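You operate a simulated robot arm through the tools that you are given. There is no shell and no other tool.

You run a simulated robot arm. Do the job below in one go: nothing can be reset, and whatever is moved stays where it is left.

Task
Repack the valve with the ring named on the packing card.
Fine: ring, collar, red clamp lever over it, clamp knob tight, then the wheel.

Only the result counts: the job must be done as asked and must still hold three seconds after the hand-in. Knocking over, shifting, dropping, spilling or breaking anything else fails it.

Robot
A 7-joint arm with a two-finger parallel gripper, fixed in place. Base frame: the origin is on the floor under the middle of its stand, x ahead of it, y to its left, z up; the work surface is at about z = 86. Units: cm, rad, N and s.
With the tool pointing down near the work surface it reaches from about 10 to 64 cm from the base axis. Its first joint turns from -1.152 to 1.152 rad. Payload 1.57 kg.
The tool frame sits at the grasp point between the pads (the TCP): z along the fingers, y along the line on which they close. The tips reach 3 cm beyond it. The gripper opens to 8 cm. The fingers are 1.7 cm wide and 1.2 cm thick; the gripper's body (4 by 8.2 cm) begins 8 cm behind the TCP.
Orientation is that of the tool frame in the base frame, as a unit quaternion [x, y, z, w]. With the fingers straight down and closing along the base's y, the tool's x points along the base's -x, its y along +y and its z along -z.

Tools
- The arm moves only by the tool apply_moves. Its argument "targets" is one flat list of numbers, 7 for each row, row after row: the turn, a rotation vector about the tool's x, y, z in units of 90 degrees (1.0 is 90 degrees), then the shift along the tool's x, y, z in units of 200 mm (1.0 is 200 mm), then the gripper command, from -1 (shut) to 1 (fully open), values between in proportion. In form: [ax, ay, az, tx, ty, tz, jaw, ax, ay, az, tx, ty, tz, jaw, ...]. A call has 1 to 20 rows; each row is the pose to reach, as a shift and turn from the pose commanded when the call began, along the tool's axes at that moment. A call with a number of a shift or a turn outside -1 to 1 is refused whole. A row lasts 0.2 s, in which the tool goes at most 5 cm and 0.15 rad; a call with a longer step from one row to the next is refused whole, and so is a gripper value outside its range. Where a pose cannot be reached the arm comes as near as it can. A force on the tool above 50 N (or 10 N above the force at the start of the call, whichever is more), or a blocked arm, ends the call early, and 0.2 s more pass. Each finger travels about 7.2 cm/s and halts on what it meets, pressing with about 43 N; the grip force reading is that of the motor and also rises with nothing between the fingers. The clock runs only during rows and for 0.2 s after the last one: add rows that repeat a pose to give the fingers time. It gives the time, the measured TCP pose, the force on the tool (base axes), the opening and the grip force at its end, in the units of the frame above (readings bear some noise), with the torque about the TCP (base axes, N m) and any sound that the robot's microphone picked up, and new pictures: "show" is both (left out), scene, wrist or none.
- Cameras (640 x 400 px; columns grow to the right, rows downward): "scene" is fixed at [6.78, 44.99, 141.94]; the picture's right is [-0.59, -0.81, 0.00], its down [-0.50, 0.36, -0.78] and it looks along [0.63, -0.46, -0.62] (base axes); focal length 214 px, centre (320, 200). "wrist" rides on the gripper at [7.2, -0.7, -12.2] in the tool frame; the picture's right is [0.09, 1.00, 0.00], its down [-0.84, 0.08, -0.54] and it looks along [-0.54, 0.05, 0.84] (tool axes); focal length 238 px, centre (320, 200).
- pixel_to_xyz(camera, pixels): for up to 12 pixels [column, row] of the newest picture of that camera ("zoom" is the newest enlarged one), the place [x, y, z] in the base frame of the surface seen there, good to about 0.2 cm. No time passes.
- inspect(camera, box): a new picture of the part [left, top, right, bottom] of that camera's present view, enlarged. No time passes.
- hand_in(): hands the job in; it is judged then, once.

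Open the gripper and draw the arm clear of the work before you hand the job in, unless the task says otherwise.

The tools are called after "Call:" as a command line: name --argument value ..., lists and objects as JSON in quotes. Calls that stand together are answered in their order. apply_moves: Moves the arm, as the interface text tells. Its arguments: {"type":"object","properties":{"targets":{"type":"array"},"show":{"type":"string","enum":["both","scene","wrist","none"]}},"required":["targets"]} The other tools are called the same way: pixel_to_xyz (camera, pixels) gives the place of the surface under pixels of a picture; inspect (camera, box) takes an enlarged picture of a part of a camera's view; hand_in () hands the job in.

At the start:

```text
time: 0.0
ee_pos: [28.57, 13.51, 129.13]
ee_rot: [0.0, 1.0, 0.0, 0.0]
ft_force: [-1.0, -0.5, 0.5]
wrist_torque: [-0.01, 0.02, 0.0]
opening: 8.01
grasp_force: 0.0
```

scene: 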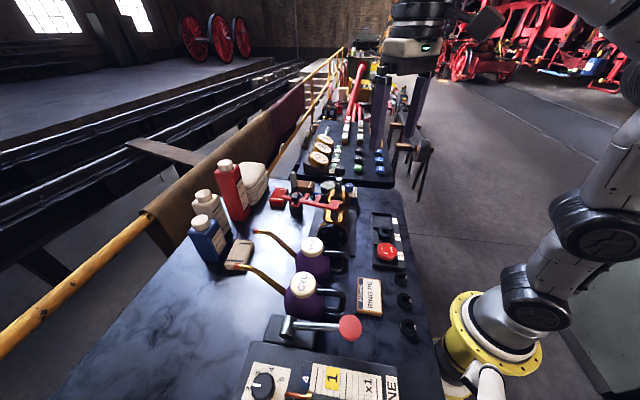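
wrist: 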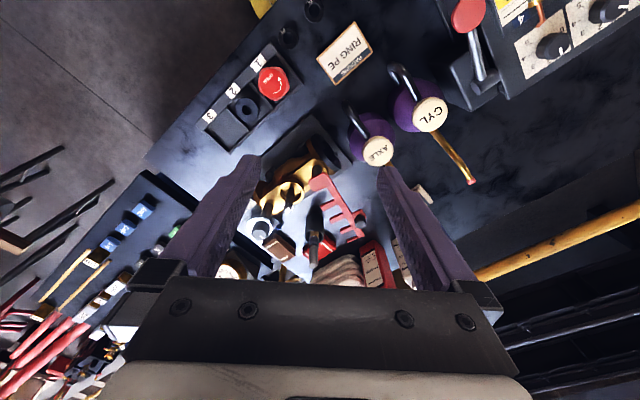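

The scene shows a bench with a card near (370,297), a tray at (388,240), and a red lever/valve at (315,205). I'll enlarge these parts to read them.

Call:
inspect --camera "scene" --box '[340, 260, 440, 340]'

Call:
inspect --camera "scene" --box '[250, 160, 370, 260]'

Call:
inspect --camera "wrist" --box '[180, 10, 400, 160]'

Call:
inspect --camera "wrist" --box '[210, 140, 420, 290]'

Call:
inspect --camera "scene" --box '[220, 310, 440, 400]'

```text
5.00 times, centred on (390, 300) of scene
```

zoom: 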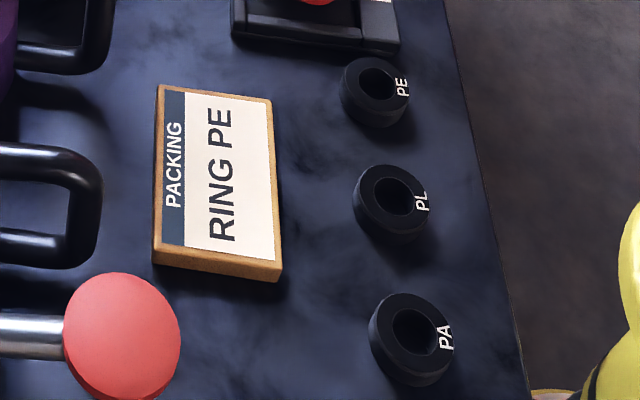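

```text
4.00 times, centred on (310, 210) of scene
```

zoom: 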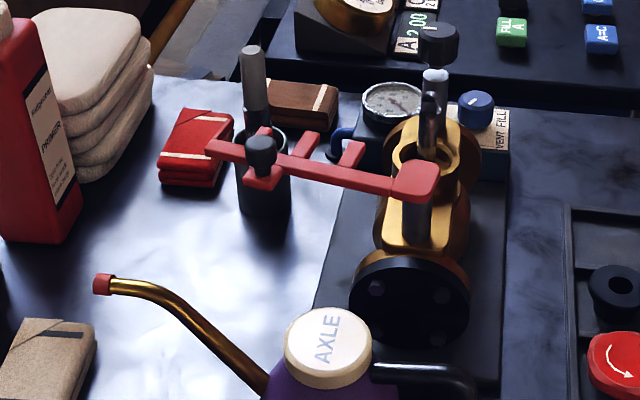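

```text
2.67 times, centred on (290, 85) of wrist
```

zoom: 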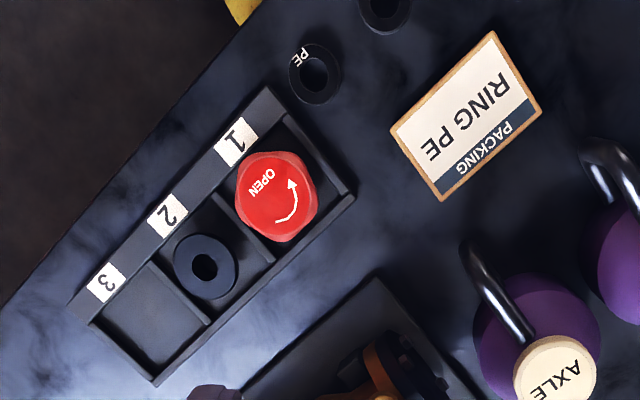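

```text
2.67 times, centred on (315, 215) of wrist
```

zoom: 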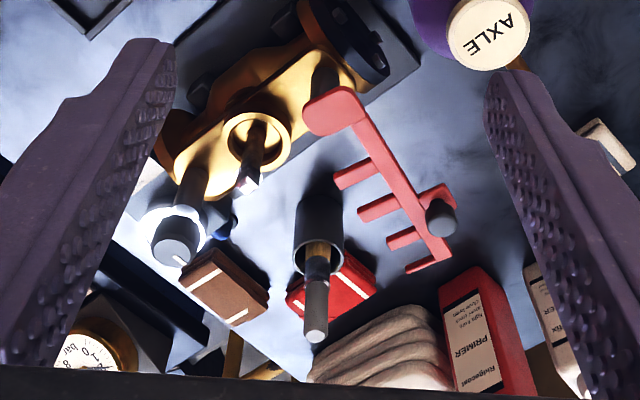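

```text
2.91 times, centred on (330, 355) of scene
```

zoom: 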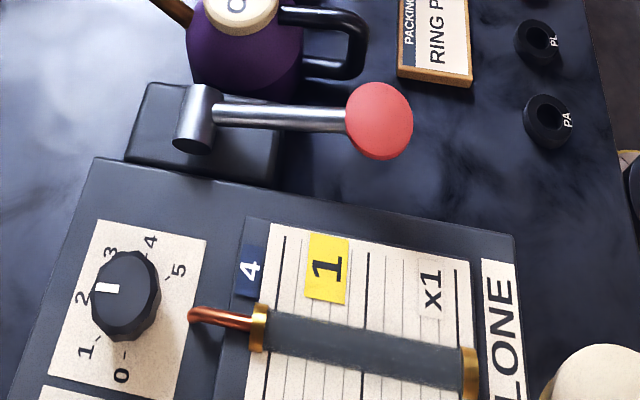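

The card names ring PE, which lies at scene (403,279). I'll sample positions of the ring, tray parts, valve and lever before moving closer.

Call:
pixel_to_xyz --camera "scene" --pixels '[[388, 254], [384, 233], [403, 280], [405, 300], [409, 327], [382, 218], [333, 205], [315, 198], [300, 190], [313, 172], [357, 170], [366, 296]]'

Call:
pixel_to_xyz --camera "wrist" --pixels '[[272, 83], [244, 109], [222, 130], [326, 183], [360, 218], [297, 190], [261, 225], [278, 203], [318, 250], [283, 15], [312, 250], [345, 200]]'

Call:
inspect --camera "wrist" --box '[230, 165, 330, 235]'

Call:
inspect --camera "scene" --box '[310, 165, 370, 205]'

Call:
inspect --camera "scene" --box '[360, 205, 420, 290]'

```text
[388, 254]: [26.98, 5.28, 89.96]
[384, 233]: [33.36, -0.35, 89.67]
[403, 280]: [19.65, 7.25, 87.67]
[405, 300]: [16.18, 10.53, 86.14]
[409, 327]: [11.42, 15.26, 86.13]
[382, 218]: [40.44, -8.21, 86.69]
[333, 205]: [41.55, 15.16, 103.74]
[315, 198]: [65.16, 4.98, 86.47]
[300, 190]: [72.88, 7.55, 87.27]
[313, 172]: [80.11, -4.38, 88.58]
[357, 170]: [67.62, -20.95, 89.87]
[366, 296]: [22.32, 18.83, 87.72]
```

```text
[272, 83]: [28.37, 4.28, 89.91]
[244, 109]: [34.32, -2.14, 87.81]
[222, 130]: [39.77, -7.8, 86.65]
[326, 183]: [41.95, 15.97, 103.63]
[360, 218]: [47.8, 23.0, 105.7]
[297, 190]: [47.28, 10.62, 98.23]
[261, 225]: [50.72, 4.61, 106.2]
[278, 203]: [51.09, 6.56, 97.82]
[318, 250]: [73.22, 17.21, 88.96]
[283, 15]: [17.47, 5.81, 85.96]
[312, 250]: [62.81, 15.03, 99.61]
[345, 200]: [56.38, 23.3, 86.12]
```

```text
5.71 times, centred on (280, 200) of wrist
```

zoom: 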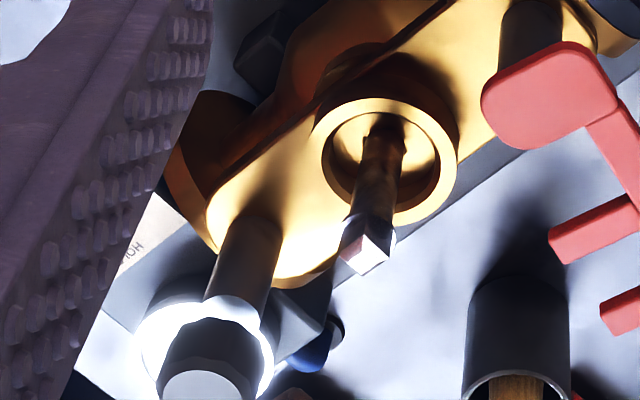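

```text
10.00 times, centred on (340, 185) of scene
```

zoom: 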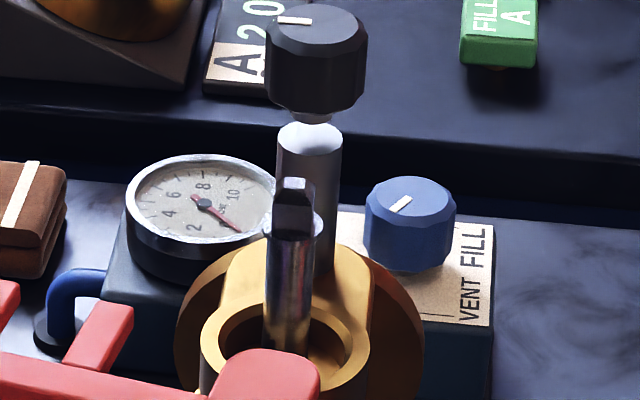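

```text
4.71 times, centred on (390, 248) of scene
```

zoom: 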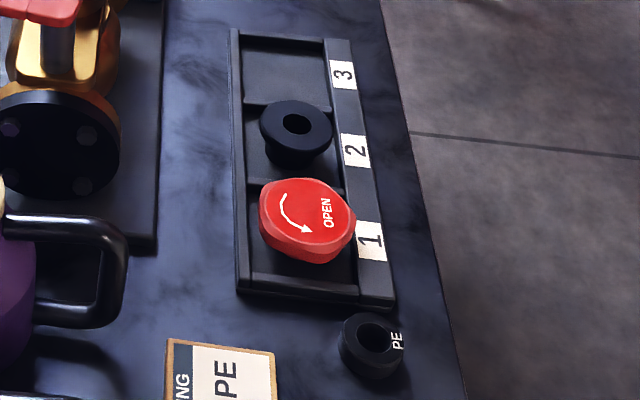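

The valve has an open stuffing box with a flat-ended stem, a knob post behind it, and the red lever swung aside. I'll enlarge the valve in the wrist view to measure it.

Call:
inspect --camera "wrist" --box '[240, 160, 380, 247]'

```text
4.57 times, centred on (310, 204) of wrist
```

zoom: 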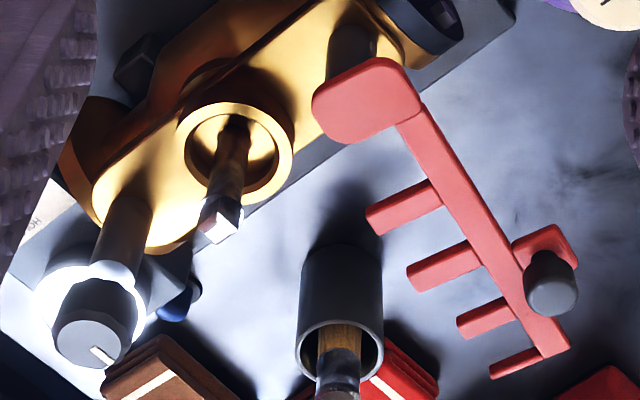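

The lever has two fork pairs (for the stem and the knob post) and a dark handle pin. I'll measure those features in this zoom.

Call:
pixel_to_xyz --camera "zoom" --pixels '[[222, 222], [240, 108], [192, 160], [285, 150], [235, 190], [230, 130], [85, 335], [115, 262], [375, 95], [552, 290], [540, 245], [410, 130]]'

Call:
pixel_to_xyz --camera "zoom" --pixels '[[375, 215], [430, 190], [415, 275], [470, 250], [465, 325], [510, 305], [495, 370], [535, 355], [560, 345], [340, 290], [340, 390], [125, 185]]'

```text
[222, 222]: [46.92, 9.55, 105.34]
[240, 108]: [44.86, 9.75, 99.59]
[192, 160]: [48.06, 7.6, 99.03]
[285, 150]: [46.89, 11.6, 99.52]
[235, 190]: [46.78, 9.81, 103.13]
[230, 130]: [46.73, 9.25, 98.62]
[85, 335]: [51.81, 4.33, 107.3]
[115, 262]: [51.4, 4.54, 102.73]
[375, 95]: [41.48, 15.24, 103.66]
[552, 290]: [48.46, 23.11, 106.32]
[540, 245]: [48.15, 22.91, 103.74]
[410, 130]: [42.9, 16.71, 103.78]
```

```text
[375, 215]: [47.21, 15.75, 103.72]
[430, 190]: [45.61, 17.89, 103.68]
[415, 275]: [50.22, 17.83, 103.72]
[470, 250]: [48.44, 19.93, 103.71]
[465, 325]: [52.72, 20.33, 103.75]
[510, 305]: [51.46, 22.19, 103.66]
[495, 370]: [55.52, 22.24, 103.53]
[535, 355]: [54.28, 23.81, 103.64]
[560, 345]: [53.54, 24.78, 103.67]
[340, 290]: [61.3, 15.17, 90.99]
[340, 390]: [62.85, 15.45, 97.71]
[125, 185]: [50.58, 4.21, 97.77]
```

The stem is at about (47, 9.6), the lever pivot at about (41.5, 15.2) and the knob at about (52, 4.3). I'll now move above the tray/ring area for a closer wrist view of ring PE.

Call:
apply_moves --targets '[0, 0, 0, 0.09, -0.065, 0.19, 1, 0, 0, 0, 0.18, -0.13, 0.38, 1, 0, 0, 0, 0.27, -0.195, 0.57, 1, 0, 0, 0, 0.36, -0.26, 0.76, 1, 0, 0, 0, 0.45, -0.325, 0.95, 1, 0, 0, 0, 0.45, -0.325, 0.95, 1]' --show "both"

```text
time: 1.4
ee_pos: [19.74, 7.1, 109.94]
ee_rot: [-0.001, 1.0, 0.0, -0.001]
ft_force: [0.1, 0.1, 0.6]
wrist_torque: [-0.03, 0.0, -0.01]
opening: 7.99
grasp_force: 0.1
```

scene: 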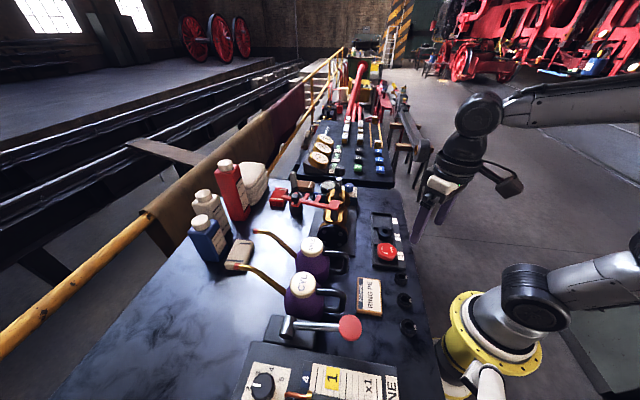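
wrist: 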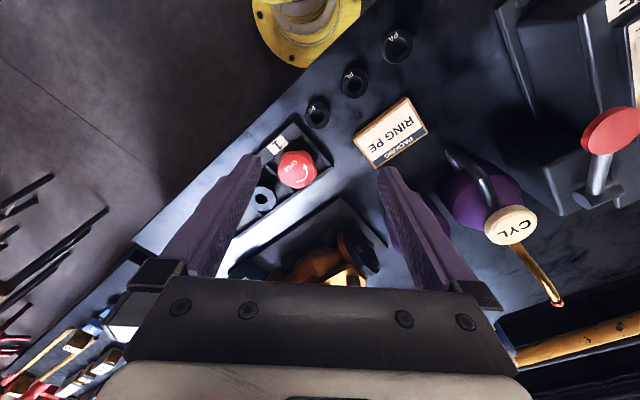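

The wrist view now shows ring PE at about (316,112), PL at (353,83) and PA at (397,46). I'll enlarge this and measure the ring.

Call:
inspect --camera "wrist" --box '[240, 80, 360, 220]'

Call:
inspect --camera "wrist" --box '[290, 85, 350, 130]'

```text
2.86 times, centred on (300, 150) of wrist
```

zoom: 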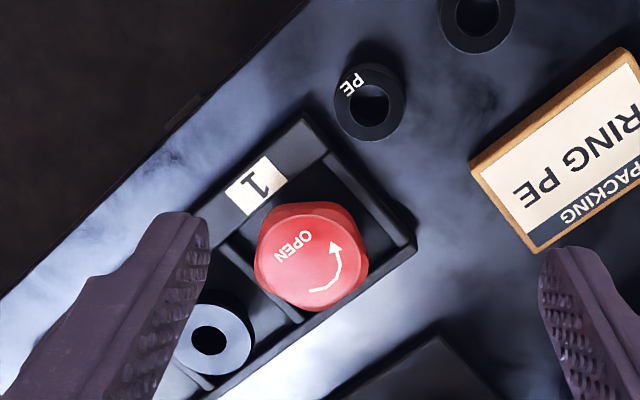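

```text
8.89 times, centred on (320, 108) of wrist
```

zoom: 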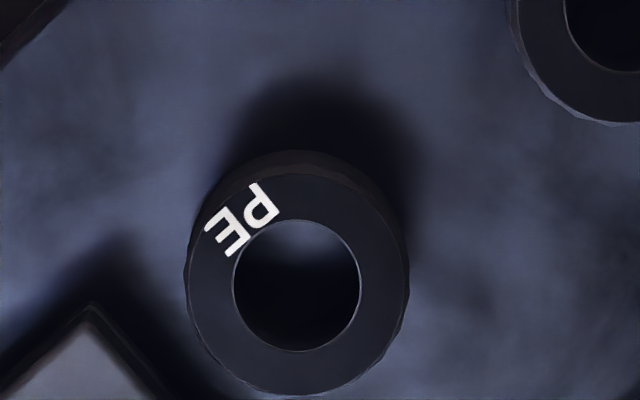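

Call:
pixel_to_xyz --camera "zoom" --pixels '[[212, 290], [385, 290], [298, 195], [298, 370], [298, 285], [245, 340], [350, 240], [298, 165], [192, 280], [405, 285], [300, 235], [160, 200]]'

```text
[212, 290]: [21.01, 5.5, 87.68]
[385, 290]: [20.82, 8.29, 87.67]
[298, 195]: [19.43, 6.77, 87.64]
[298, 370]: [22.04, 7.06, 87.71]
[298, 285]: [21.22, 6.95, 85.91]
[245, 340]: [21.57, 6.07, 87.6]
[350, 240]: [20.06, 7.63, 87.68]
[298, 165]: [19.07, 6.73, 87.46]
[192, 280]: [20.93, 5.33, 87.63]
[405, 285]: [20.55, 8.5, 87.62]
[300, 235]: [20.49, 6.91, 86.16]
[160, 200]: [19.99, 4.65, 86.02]
```

Ring PE centre is about (20.8, 6.9), OD 3.5, ID 2.1, height 1.7. Now I'll measure the collar and wheel in the tray.

Call:
inspect --camera "wrist" --box '[240, 140, 330, 215]'

```text
5.33 times, centred on (285, 178) of wrist
```

zoom: 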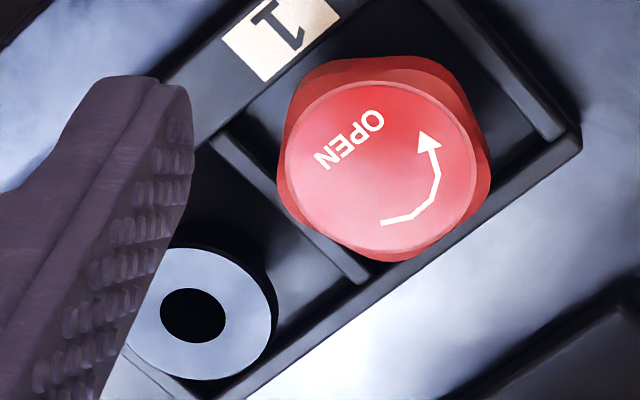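

Call:
pixel_to_xyz --camera "zoom" --pixels '[[380, 165], [290, 165], [472, 175], [385, 95], [378, 245], [192, 315], [150, 315], [262, 320], [200, 260], [195, 370], [300, 300], [555, 140]]'

Call:
pixel_to_xyz --camera "zoom" --pixels '[[240, 150], [345, 265], [280, 250], [330, 35], [500, 60], [440, 210], [340, 130], [420, 110], [310, 220], [405, 70], [170, 345], [235, 280]]'

```text
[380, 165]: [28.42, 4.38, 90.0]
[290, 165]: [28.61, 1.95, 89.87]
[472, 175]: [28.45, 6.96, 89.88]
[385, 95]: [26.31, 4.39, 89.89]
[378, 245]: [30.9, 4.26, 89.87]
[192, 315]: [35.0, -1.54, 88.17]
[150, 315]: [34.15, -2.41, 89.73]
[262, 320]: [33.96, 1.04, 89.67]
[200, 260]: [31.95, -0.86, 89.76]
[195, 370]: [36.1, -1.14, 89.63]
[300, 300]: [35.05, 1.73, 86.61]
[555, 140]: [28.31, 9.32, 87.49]
```

```text
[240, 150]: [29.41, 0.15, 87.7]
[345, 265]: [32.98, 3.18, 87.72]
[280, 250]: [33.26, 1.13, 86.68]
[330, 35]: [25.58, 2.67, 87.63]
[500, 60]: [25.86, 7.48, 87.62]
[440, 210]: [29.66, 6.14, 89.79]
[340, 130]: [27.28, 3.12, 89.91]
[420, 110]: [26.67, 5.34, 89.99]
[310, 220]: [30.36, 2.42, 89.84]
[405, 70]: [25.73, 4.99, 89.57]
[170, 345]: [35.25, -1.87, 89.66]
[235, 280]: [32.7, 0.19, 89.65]
```

Wheel centre ≈ (28.5, 4.4), collar centre ≈ (34, -0.7). I'll turn the tool about 47° (so the fingers straddle the ring parallel to the tray edge and later clear the valve posts) and descend to hover over ring PE.

Call:
apply_moves --targets '[0, 0, 0.0867, -0.009, -0.001, 0.083, 1, 0, 0, 0.1733, -0.019, -0.002, 0.167, 1, 0, 0, 0.26, -0.028, -0.003, 0.25, 1, 0, 0, 0.3467, -0.037, -0.004, 0.333, 1, 0, 0, 0.4333, -0.047, -0.005, 0.417, 1, 0, 0, 0.52, -0.056, -0.006, 0.5, 1, 0, 0, 0.52, -0.056, -0.006, 0.5, 1]' --show "wrist"

```text
time: 3.0
ee_pos: [20.86, 6.88, 100.07]
ee_rot: [0.399, 0.917, 0.0, 0.0]
ft_force: [0.1, -0.3, -0.2]
wrist_torque: [0.04, -0.01, 0.02]
opening: 8.02
grasp_force: 0.1
```

wrist: 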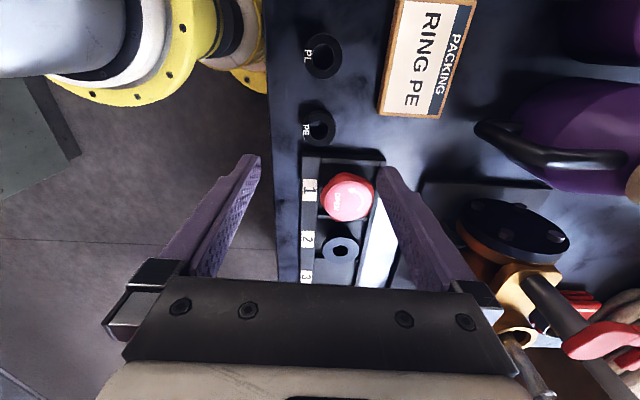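

The tray is now square to the wrist picture and ring PE is at (318,127). I'll re-measure it from here before descending.

Call:
inspect --camera "wrist" --box '[290, 95, 350, 160]'

```text
6.15 times, centred on (320, 128) of wrist
```

zoom: 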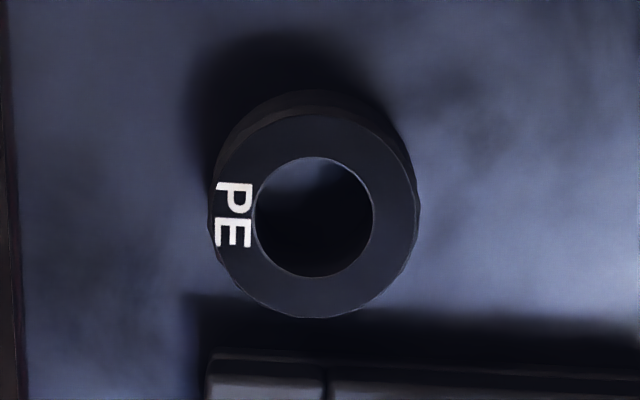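

Call:
pixel_to_xyz --camera "zoom" --pixels '[[247, 280], [390, 280], [313, 140], [313, 295], [230, 215], [395, 216], [313, 120], [313, 312], [218, 216], [412, 216]]'

```text
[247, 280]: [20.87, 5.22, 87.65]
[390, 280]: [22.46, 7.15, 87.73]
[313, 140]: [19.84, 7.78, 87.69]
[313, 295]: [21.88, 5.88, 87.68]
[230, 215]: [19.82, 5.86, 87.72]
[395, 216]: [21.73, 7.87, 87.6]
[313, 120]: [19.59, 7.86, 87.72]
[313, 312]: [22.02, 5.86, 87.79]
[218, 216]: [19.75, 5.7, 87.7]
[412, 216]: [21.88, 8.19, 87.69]
```

The TCP is centred over ring PE (20.82, 6.90). I'll narrow the jaws to about 5.5 cm, descend to z≈89.9 and close on it.

Call:
apply_moves --targets '[0, 0, 0, 0, 0, 0.13, 0.4, 0, 0, 0, 0, 0, 0.26, 0.4, 0, 0, 0, 0, 0, 0.39, 0.4, 0, 0, 0, 0, 0, 0.46, 0.4, 0, 0, 0, 0, 0, 0.505, 0.4, 0, 0, 0, 0, 0, 0.505, 0.4]' --show "wrist"

```text
time: 4.4
ee_pos: [20.83, 6.92, 89.75]
ee_rot: [0.397, 0.918, 0.0, 0.0]
ft_force: [0.0, -0.5, -0.8]
wrist_torque: [-0.01, 0.01, -0.02]
opening: 5.6
grasp_force: 0.0
```

wrist: 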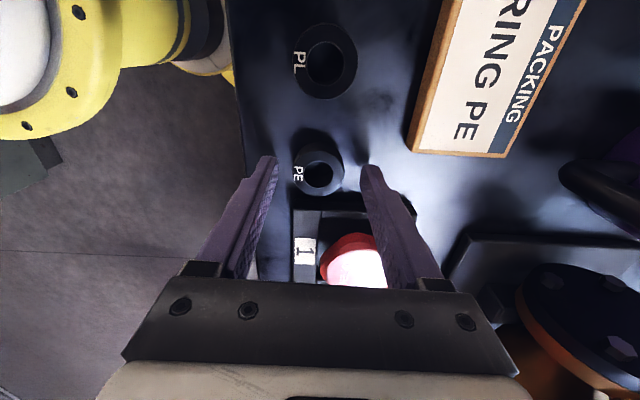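

The fingertips straddle ring PE at (318,172). I'll close and check the grip.

Call:
apply_moves --targets '[0, 0, 0, 0, 0, 0, -1, 0, 0, 0, 0, 0, 0, -1, 0, 0, 0, 0, 0, 0, -1]' --show "none"

```text
time: 5.2
ee_pos: [21.0, 6.92, 89.89]
ee_rot: [0.397, 0.918, 0.0, 0.0]
ft_force: [0.8, 0.7, 0.7]
wrist_torque: [-0.01, 0.02, 0.01]
opening: 3.49
grasp_force: 42.2
```

The ring is gripped at 3.49 cm. I'll lift it straight up about 18 cm and check it.

Call:
apply_moves --targets '[0, 0, 0, 0, 0, -0.1, -1, 0, 0, 0, 0, 0, -0.3, -1, 0, 0, 0, 0, 0, -0.5, -1, 0, 0, 0, 0, 0, -0.7, -1, 0, 0, 0, 0, 0, -0.9, -1, 0, 0, 0, 0, 0, -0.9, -1]' --show "both"

```text
time: 6.6
ee_pos: [20.99, 7.0, 107.89]
ee_rot: [0.397, 0.918, 0.0, 0.0]
ft_force: [0.7, 0.0, -0.7]
wrist_torque: [0.0, 0.01, -0.01]
opening: 3.47
grasp_force: 42.1
```

scene: 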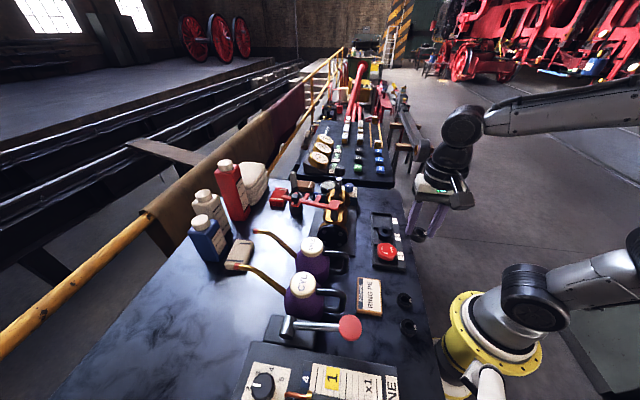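
wrist: 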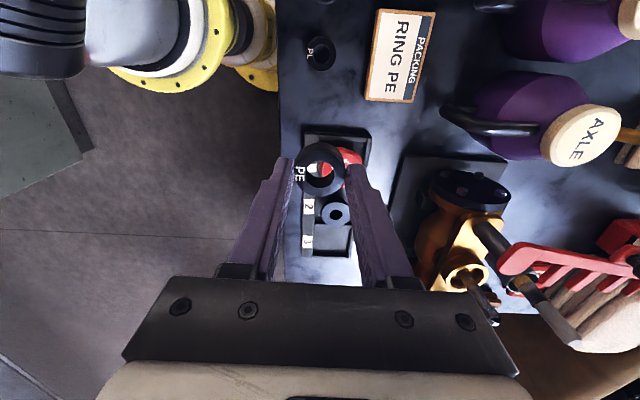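

The ring is held at wrist (319,170). I'll measure where its centre sits relative to the TCP.

Call:
inspect --camera "wrist" --box '[280, 135, 360, 200]'

```text
6.15 times, centred on (320, 168) of wrist
```

zoom: 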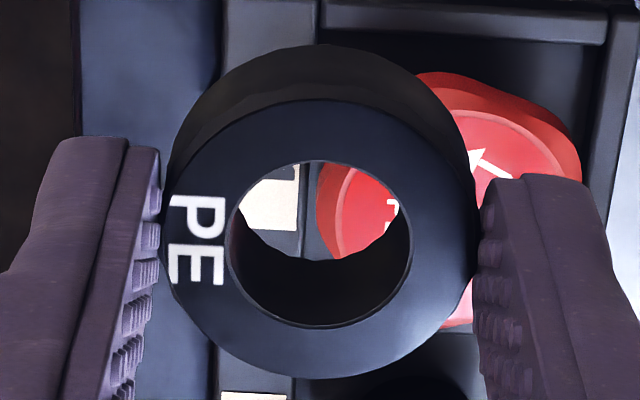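

Call:
pixel_to_xyz --camera "zoom" --pixels '[[318, 115], [318, 365], [180, 240], [455, 240], [318, 145], [318, 345], [220, 150], [420, 330], [145, 180], [495, 200], [318, 60], [318, 300]]'

```text
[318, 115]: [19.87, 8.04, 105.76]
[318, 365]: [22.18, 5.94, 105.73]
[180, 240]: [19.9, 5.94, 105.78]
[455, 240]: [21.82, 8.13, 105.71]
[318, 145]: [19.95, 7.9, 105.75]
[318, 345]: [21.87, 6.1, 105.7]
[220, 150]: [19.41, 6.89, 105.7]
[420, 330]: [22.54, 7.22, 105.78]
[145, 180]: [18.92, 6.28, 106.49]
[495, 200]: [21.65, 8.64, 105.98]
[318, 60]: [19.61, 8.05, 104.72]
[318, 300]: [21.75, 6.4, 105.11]
```

The ring is centred in the grip with its bottom about 0.8 cm below the fingertips. I'll carry it up to a point beside the valve so that I can measure the stem without the ring in the way.

Call:
apply_moves --targets '[0, 0, 0, -0.127, 0.098, -0.1, -1, 0, 0, 0, -0.253, 0.197, -0.2, -1, 0, 0, 0, -0.38, 0.295, -0.3, -1, 0, 0, 0, -0.507, 0.393, -0.4, -1, 0, 0, 0, -0.633, 0.492, -0.4, -1, 0, 0, 0, -0.76, 0.59, -0.4, -1, 0, 0, 0, -0.76, 0.59, -0.4, -1]' --show "both"

```text
time: 8.2
ee_pos: [39.92, 3.91, 115.98]
ee_rot: [0.397, 0.918, 0.0, 0.0]
ft_force: [-0.6, 0.2, -0.7]
wrist_torque: [-0.04, -0.01, 0.01]
opening: 3.46
grasp_force: 42.1
```

scene: 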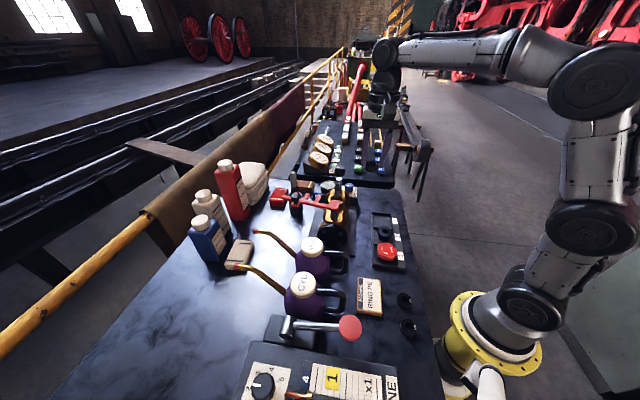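
wrist: 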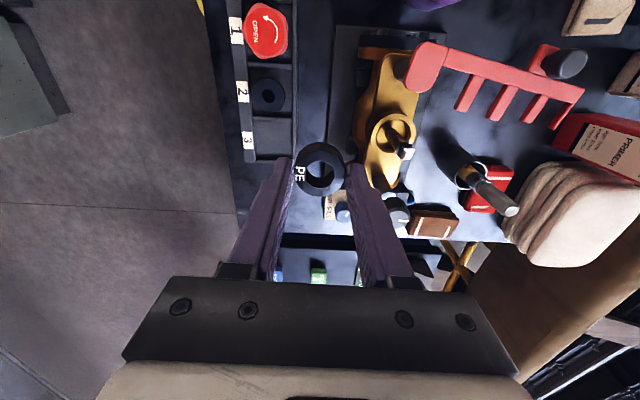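

The stem and bore are clearly seen at wrist (398,140). I'll enlarge them and measure.

Call:
inspect --camera "wrist" --box '[355, 95, 435, 165]'

```text
5.71 times, centred on (395, 130) of wrist
```

zoom: 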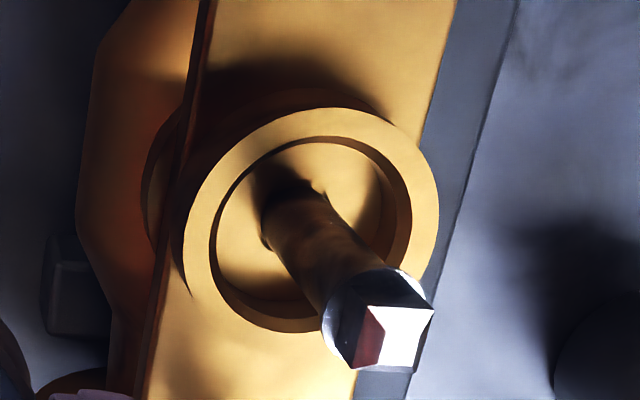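

Call:
pixel_to_xyz --camera "zoom" --pixels '[[310, 120], [310, 320], [198, 220], [425, 220], [230, 150], [395, 290], [400, 335], [405, 310], [415, 320], [320, 240], [280, 195], [345, 285]]'

Call:
pixel_to_xyz --camera "zoom" --pixels '[[330, 340], [415, 285], [350, 300], [390, 280], [370, 340], [385, 312], [425, 312], [415, 355], [365, 365], [250, 260], [370, 200], [240, 200]]'

```text
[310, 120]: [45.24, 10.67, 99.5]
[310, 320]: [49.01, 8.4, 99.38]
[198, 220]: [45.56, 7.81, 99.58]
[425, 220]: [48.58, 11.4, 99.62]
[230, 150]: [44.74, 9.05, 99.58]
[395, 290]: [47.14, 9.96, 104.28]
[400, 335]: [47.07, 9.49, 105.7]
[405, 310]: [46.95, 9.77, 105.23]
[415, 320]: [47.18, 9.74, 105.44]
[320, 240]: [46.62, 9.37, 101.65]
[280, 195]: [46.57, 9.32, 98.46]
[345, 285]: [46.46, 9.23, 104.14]
```

```text
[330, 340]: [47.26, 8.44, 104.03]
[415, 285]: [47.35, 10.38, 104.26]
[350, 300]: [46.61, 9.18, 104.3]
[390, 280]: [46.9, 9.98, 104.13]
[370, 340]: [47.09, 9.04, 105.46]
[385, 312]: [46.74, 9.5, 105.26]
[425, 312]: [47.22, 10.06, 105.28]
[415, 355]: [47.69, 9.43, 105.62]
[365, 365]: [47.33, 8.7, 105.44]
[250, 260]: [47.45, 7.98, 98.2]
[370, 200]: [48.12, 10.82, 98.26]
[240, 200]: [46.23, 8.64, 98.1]
```

Bore inner diameter is about 4.0 and rim z about 99.55. I need the stem's diameter and axis more exactly, so I'll enlarge the stem tip more.

Call:
inspect --camera "wrist" --box '[380, 125, 420, 165]'

```text
10.00 times, centred on (400, 145) of wrist
```

zoom: 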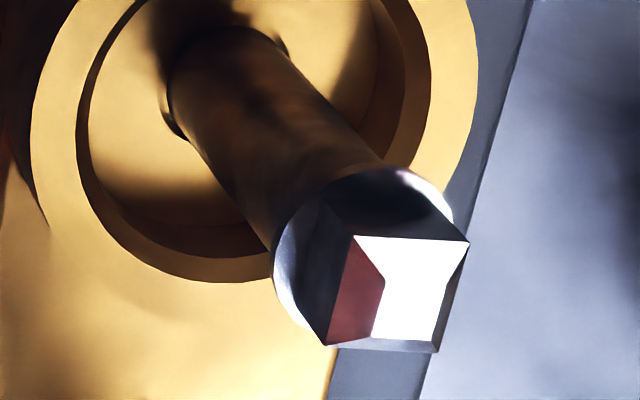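

The stem ends in a square tang (about 1.15 cm side) over a shoulder of about 1.8 cm. I'll sample many points to fix its axis.

Call:
pixel_to_xyz --camera "zoom" --pixels '[[397, 293], [397, 293], [365, 245], [455, 248], [430, 342], [337, 338], [412, 243], [383, 343], [346, 290], [448, 295], [380, 270], [415, 315]]'

Call:
pixel_to_xyz --camera "zoom" --pixels '[[410, 260], [400, 310], [430, 260], [420, 330], [275, 265], [450, 215], [290, 310], [410, 178], [330, 195], [350, 190], [310, 220], [290, 240]]'

```text
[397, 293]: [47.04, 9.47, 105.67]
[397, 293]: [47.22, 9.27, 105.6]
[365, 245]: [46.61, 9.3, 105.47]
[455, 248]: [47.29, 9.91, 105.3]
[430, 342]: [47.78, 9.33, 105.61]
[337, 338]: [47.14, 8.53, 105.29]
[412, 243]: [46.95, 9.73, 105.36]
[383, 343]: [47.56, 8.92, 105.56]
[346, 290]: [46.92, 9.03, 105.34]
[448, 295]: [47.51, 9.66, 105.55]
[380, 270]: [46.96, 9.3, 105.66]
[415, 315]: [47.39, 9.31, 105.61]
```

```text
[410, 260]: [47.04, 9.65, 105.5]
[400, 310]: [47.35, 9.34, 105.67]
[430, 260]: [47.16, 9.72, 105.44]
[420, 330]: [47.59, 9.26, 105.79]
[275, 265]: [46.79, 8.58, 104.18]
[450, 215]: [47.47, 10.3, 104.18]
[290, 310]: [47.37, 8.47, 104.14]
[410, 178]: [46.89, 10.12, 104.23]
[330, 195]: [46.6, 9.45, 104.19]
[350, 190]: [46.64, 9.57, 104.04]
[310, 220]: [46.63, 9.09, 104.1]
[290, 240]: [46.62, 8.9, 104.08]
```

Tang top centre is about (47.2, 9.35, 105.5), but I want a straight-down view. I'll move so that the camera is almost directly above the stem.

Call:
apply_moves --targets '[0, 0, 0, -0.11, 0.151, 0, -1, 0, 0, 0, -0.22, 0.302, 0, -1, 0, 0, 0, -0.329, 0.4525, 0, -1, 0, 0, 0, -0.329, 0.4525, 0, -1]' --show "both"

```text
time: 9.2
ee_pos: [50.99, 5.33, 115.76]
ee_rot: [0.397, 0.918, 0.0, 0.0]
ft_force: [0.6, -0.2, -0.4]
wrist_torque: [-0.01, 0.02, 0.0]
opening: 3.49
grasp_force: 42.0
```

scene: 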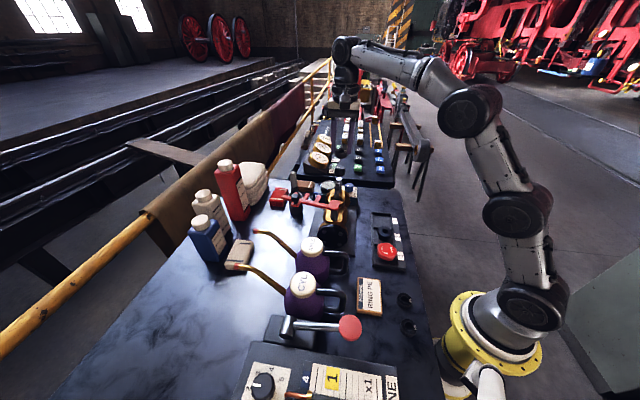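
wrist: 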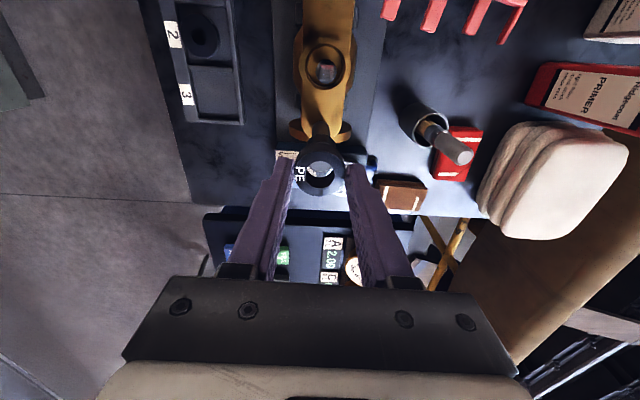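

Now the stem is seen nearly end-on at (325,68). I'll enlarge and measure the stem and bore again.

Call:
inspect --camera "wrist" --box '[295, 35, 355, 100]'

```text
6.15 times, centred on (325, 68) of wrist
```

zoom: 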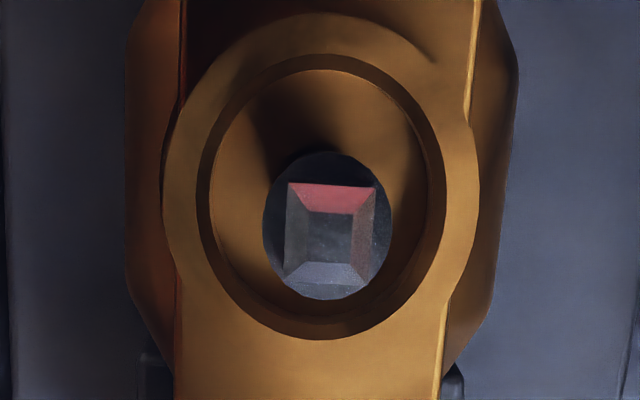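

Call:
pixel_to_xyz --camera "zoom" --pixels '[[330, 238], [330, 236], [332, 240], [328, 234], [268, 226], [388, 226], [327, 158], [327, 294], [180, 190], [462, 190], [321, 35], [321, 355]]'

Call:
pixel_to_xyz --camera "zoom" --pixels '[[330, 188], [330, 280], [288, 235], [372, 235], [290, 190], [372, 190], [290, 280], [365, 280], [230, 200], [410, 200], [321, 120], [321, 320]]'

```text
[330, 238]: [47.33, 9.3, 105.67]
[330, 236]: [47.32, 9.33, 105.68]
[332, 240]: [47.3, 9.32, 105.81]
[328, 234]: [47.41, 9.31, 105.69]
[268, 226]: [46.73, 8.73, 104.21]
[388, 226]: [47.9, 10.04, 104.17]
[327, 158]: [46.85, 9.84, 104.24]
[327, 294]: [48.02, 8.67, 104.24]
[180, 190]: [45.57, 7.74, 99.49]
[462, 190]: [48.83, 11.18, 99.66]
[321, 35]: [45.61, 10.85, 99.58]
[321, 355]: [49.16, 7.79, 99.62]
```

```text
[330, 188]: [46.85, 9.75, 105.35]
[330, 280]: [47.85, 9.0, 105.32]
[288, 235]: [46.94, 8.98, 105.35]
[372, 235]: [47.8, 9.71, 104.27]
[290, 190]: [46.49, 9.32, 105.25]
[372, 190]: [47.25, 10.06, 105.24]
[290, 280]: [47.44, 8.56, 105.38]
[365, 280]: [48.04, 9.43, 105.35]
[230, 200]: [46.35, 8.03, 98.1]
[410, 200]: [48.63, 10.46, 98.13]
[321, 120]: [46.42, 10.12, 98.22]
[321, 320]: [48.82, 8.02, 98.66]
```

The stem axis comes out at about (47.34, 9.33). I'll measure the held ring's centre from this same pose to get the exact displacement.

Call:
inspect --camera "wrist" --box '[280, 135, 360, 200]'

Call:
pixel_to_xyz --camera "zoom" --pixels '[[318, 110], [318, 370], [175, 240], [465, 240], [318, 150], [318, 340], [215, 140], [425, 335], [215, 335], [425, 145], [205, 240], [435, 240]]'

```text
6.15 times, centred on (320, 168) of wrist
```

zoom: 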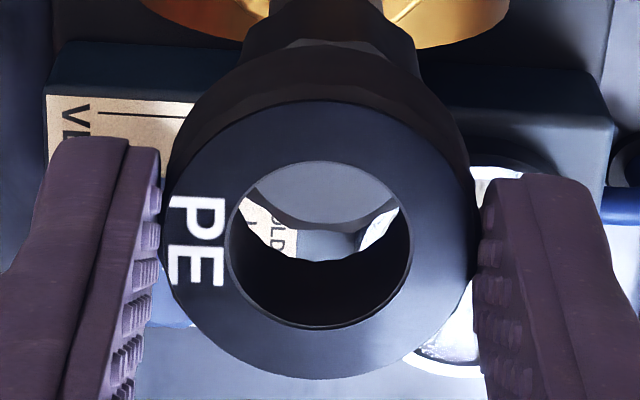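

```text
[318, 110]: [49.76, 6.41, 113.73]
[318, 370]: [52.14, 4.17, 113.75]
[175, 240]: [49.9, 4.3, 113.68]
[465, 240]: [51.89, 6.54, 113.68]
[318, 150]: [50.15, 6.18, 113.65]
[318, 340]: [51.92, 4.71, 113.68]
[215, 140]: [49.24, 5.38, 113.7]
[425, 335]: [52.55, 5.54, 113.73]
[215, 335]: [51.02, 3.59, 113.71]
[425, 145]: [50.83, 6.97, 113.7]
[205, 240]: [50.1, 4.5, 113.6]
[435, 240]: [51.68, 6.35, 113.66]
```

Ring centre (50.93, 5.39), so it must shift by (-3.59, +3.95) to be on the stem axis. I'll move over at this height, then lower to just above the tang and check.

Call:
apply_moves --targets '[0, 0, 0, 0.1333, 0.002, 0, -1, 0, 0, 0, 0.2667, 0.0043, 0, -1, 0, 0, 0, 0.2667, 0.0043, 0.1, -1, 0, 0, 0, 0.2667, 0.0043, 0.2, -1, 0, 0, 0, 0.2667, 0.0043, 0.27, -1, 0, 0, 0, 0.2667, 0.0043, 0.27, -1]' --show "both"

```text
time: 10.6
ee_pos: [47.43, 9.18, 110.62]
ee_rot: [0.397, 0.918, 0.0, 0.0]
ft_force: [0.3, -0.1, 0.0]
wrist_torque: [0.04, 0.03, 0.03]
opening: 3.49
grasp_force: 42.3
```

scene: 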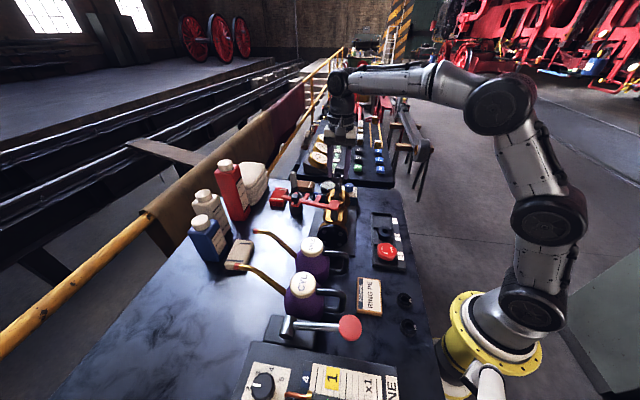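
wrist: 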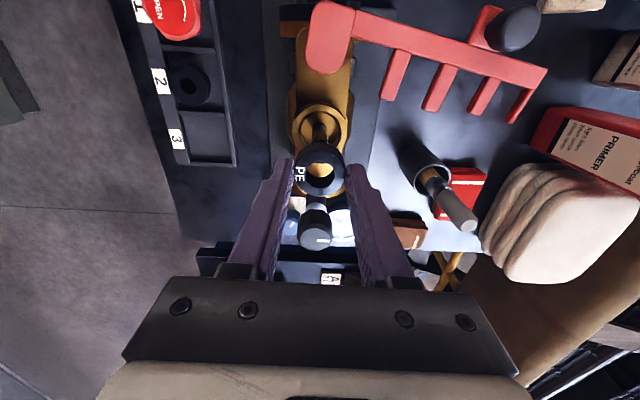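

Call:
inspect --camera "wrist" --box '[280, 135, 360, 200]'

Call:
inspect --camera "scene" --box '[310, 160, 370, 215]'

```text
6.15 times, centred on (320, 168) of wrist
```

zoom: 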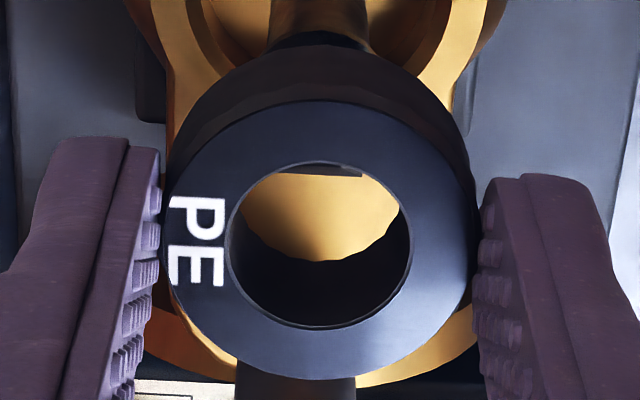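

```text
7.27 times, centred on (340, 188) of scene
```

zoom: 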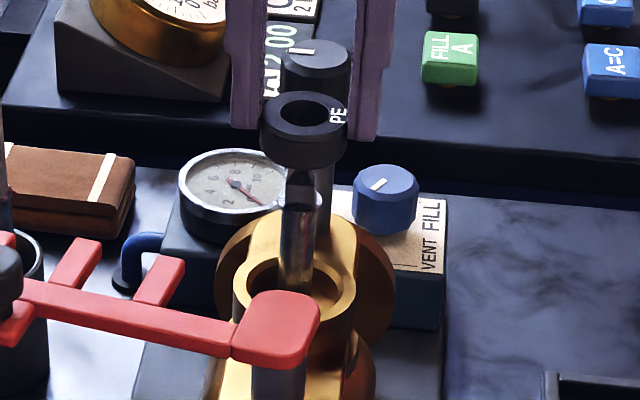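

The ring appears centred over the stem in both views (stem edges at 272–368 under a ring centred at 319). I'll lower slowly past the tang and shoulder, watching the force.

Call:
apply_moves --targets '[0, 0, 0, 0, 0, 0.025, -1, 0, 0, 0, 0, 0, 0.05, -1, 0, 0, 0, 0, 0, 0.075, -1, 0, 0, 0, 0, 0, 0.1, -1, 0, 0, 0, 0, 0, 0.1, -1]' --show "wrist"

```text
time: 11.8
ee_pos: [47.39, 9.24, 108.51]
ee_rot: [0.397, 0.918, 0.0, 0.0]
ft_force: [0.7, 0.6, -0.5]
wrist_torque: [0.06, -0.04, -0.01]
opening: 3.47
grasp_force: 42.3
```

wrist: 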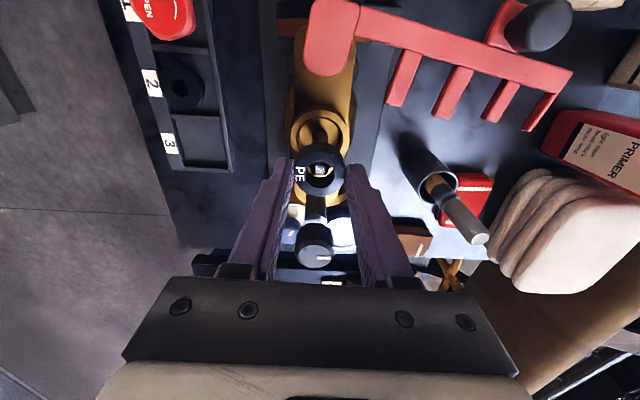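

The tang now shows inside the ring's hole with no contact force. I'll enlarge to check how it is centred.

Call:
inspect --camera "wrist" --box '[290, 140, 350, 200]'

```text
6.67 times, centred on (320, 170) of wrist
```

zoom: 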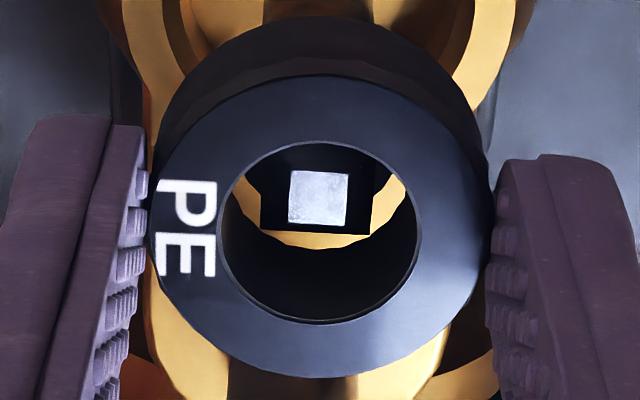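

The tang is within about 0.1 cm of the hole centre (slightly toward the camera). I'll nudge by 0.08 cm and lower past the shoulder.

Call:
apply_moves --targets '[0, 0, 0, 0.004, 0, 0, -1, 0, 0, 0, 0.004, 0, 0.02, -1, 0, 0, 0, 0.004, 0, 0.04, -1, 0, 0, 0, 0.004, 0, 0.06, -1, 0, 0, 0, 0.004, 0, 0.08, -1, 0, 0, 0, 0.004, 0, 0.08, -1]' --show "wrist"

```text
time: 13.2
ee_pos: [47.22, 9.37, 107.0]
ee_rot: [0.397, 0.918, 0.0, 0.0]
ft_force: [0.1, -0.5, -0.3]
wrist_torque: [-0.01, 0.01, 0.03]
opening: 3.47
grasp_force: 42.1
```

wrist: 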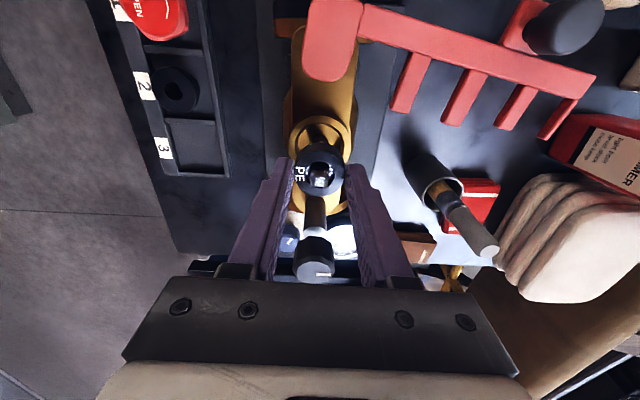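

No contact force, and the ring is past the shoulder. I'll lower it to just above the bore rim (TCP z≈103.2).

Call:
apply_moves --targets '[0, 0, 0, 0, 0, 0.03, -1, 0, 0, 0, 0, 0, 0.06, -1, 0, 0, 0, 0, 0, 0.09, -1, 0, 0, 0, 0, 0, 0.12, -1, 0, 0, 0, 0, 0, 0.15, -1, 0, 0, 0, 0, 0, 0.175, -1, 0, 0, 0, 0, 0, 0.19, -1, 0, 0, 0, 0, 0, 0.19, -1]' --show "both"

```text
time: 15.0
ee_pos: [47.18, 9.26, 102.97]
ee_rot: [0.398, 0.918, 0.0, 0.0]
ft_force: [0.0, -1.0, -0.7]
wrist_torque: [0.01, 0.03, -0.01]
opening: 3.48
grasp_force: 42.3
```

scene: 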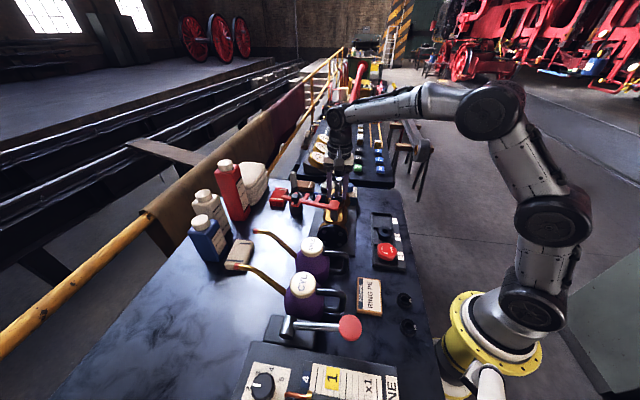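
wrist: 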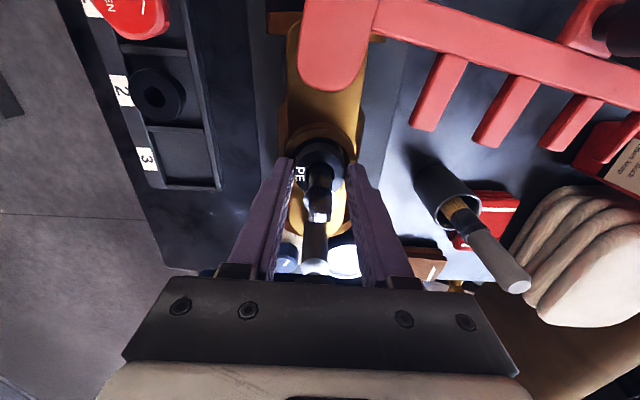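

The ring is just inside the rim and the tips are clear of the brass. I'll release it by opening to about 5.5 cm.

Call:
apply_moves --targets '[0, 0, 0, 0, 0, 0, -0.05, 0, 0, 0, 0, 0, 0, 0.1, 0, 0, 0, 0, 0, 0, 0.4, 0, 0, 0, 0, 0, 0, 0.4]' --show "wrist"

Call:
inspect --camera "wrist" --box '[280, 125, 370, 215]'

```text
time: 16.0
ee_pos: [47.28, 9.19, 103.18]
ee_rot: [0.397, 0.918, 0.0, 0.0]
ft_force: [0.5, -0.3, -0.2]
wrist_torque: [0.0, 0.04, -0.02]
opening: 5.61
grasp_force: 0.0
```

wrist: 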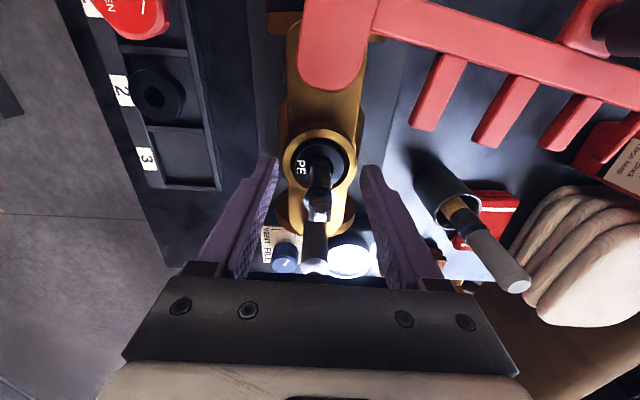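

```text
4.44 times, centred on (325, 170) of wrist
```

zoom: 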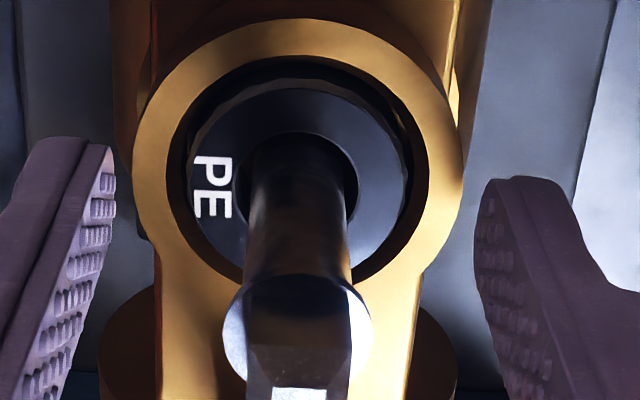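

The ring has dropped into the stuffing box. I'll check its top height against the rim.

Call:
pixel_to_xyz --camera "zoom" --pixels '[[215, 240], [220, 130], [300, 105], [380, 140], [390, 210], [370, 240], [160, 200], [440, 140], [290, 40], [400, 300], [235, 180], [365, 180]]'

```text
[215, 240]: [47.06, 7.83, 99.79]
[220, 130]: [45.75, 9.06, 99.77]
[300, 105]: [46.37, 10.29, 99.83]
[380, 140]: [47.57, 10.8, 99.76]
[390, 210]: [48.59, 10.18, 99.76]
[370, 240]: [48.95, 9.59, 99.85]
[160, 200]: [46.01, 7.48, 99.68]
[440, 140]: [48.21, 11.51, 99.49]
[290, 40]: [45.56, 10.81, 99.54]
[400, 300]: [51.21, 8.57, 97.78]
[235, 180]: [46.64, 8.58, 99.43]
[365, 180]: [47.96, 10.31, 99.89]
```

Ring PE sits flat on the bore floor (top z≈99.8 all round). I'll rise straight off the stem and move over the collar in tray slot 2.

Call:
apply_moves --targets '[0, 0, 0, 0, 0, -0.1, 0.4, 0, 0, 0, 0, 0, -0.25, 0.4, 0, 0, 0, 0, 0, -0.45, 0.4, 0, 0, 0, 0, 0, -0.65, 0.4, 0, 0, 0, 0.0219, -0.2059, -0.65, 0.4, 0, 0, 0, 0.0438, -0.4117, -0.65, 0.4, 0, 0, 0, 0.0657, -0.6176, -0.6, 0.4, 0, 0, 0, 0.0876, -0.8234, -0.5, 0.4, 0, 0, 0, 0.0876, -0.8234, -0.3, 0.7, 0, 0, 0, 0.0876, -0.8234, -0.15, 0.7, 0, 0, 0, 0.0876, -0.8234, -0.15, 0.7]' --show "both"

```text
time: 18.4
ee_pos: [34.05, -0.79, 106.14]
ee_rot: [0.397, 0.918, 0.0, 0.0]
ft_force: [0.3, -0.2, -0.5]
wrist_torque: [0.02, 0.02, 0.0]
opening: 6.79
grasp_force: 0.1
```

scene: 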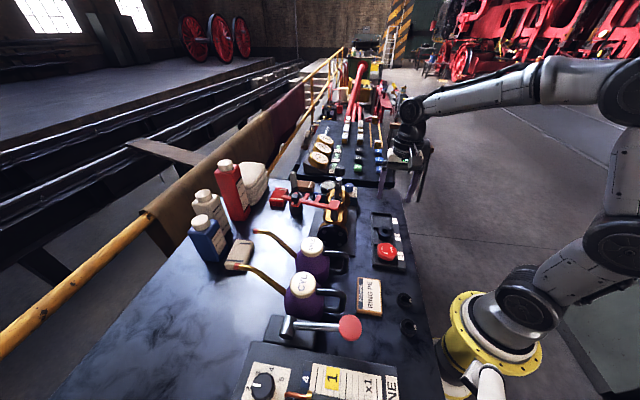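
wrist: 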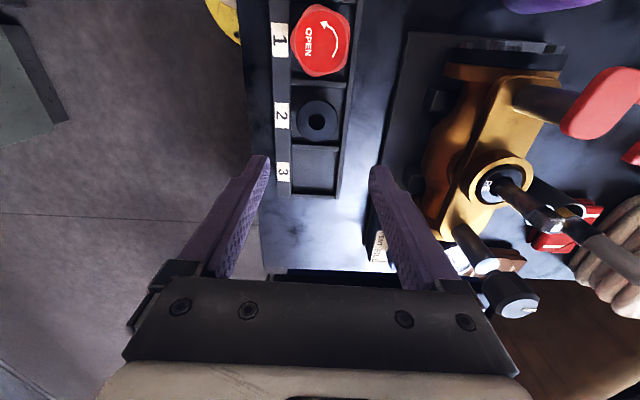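

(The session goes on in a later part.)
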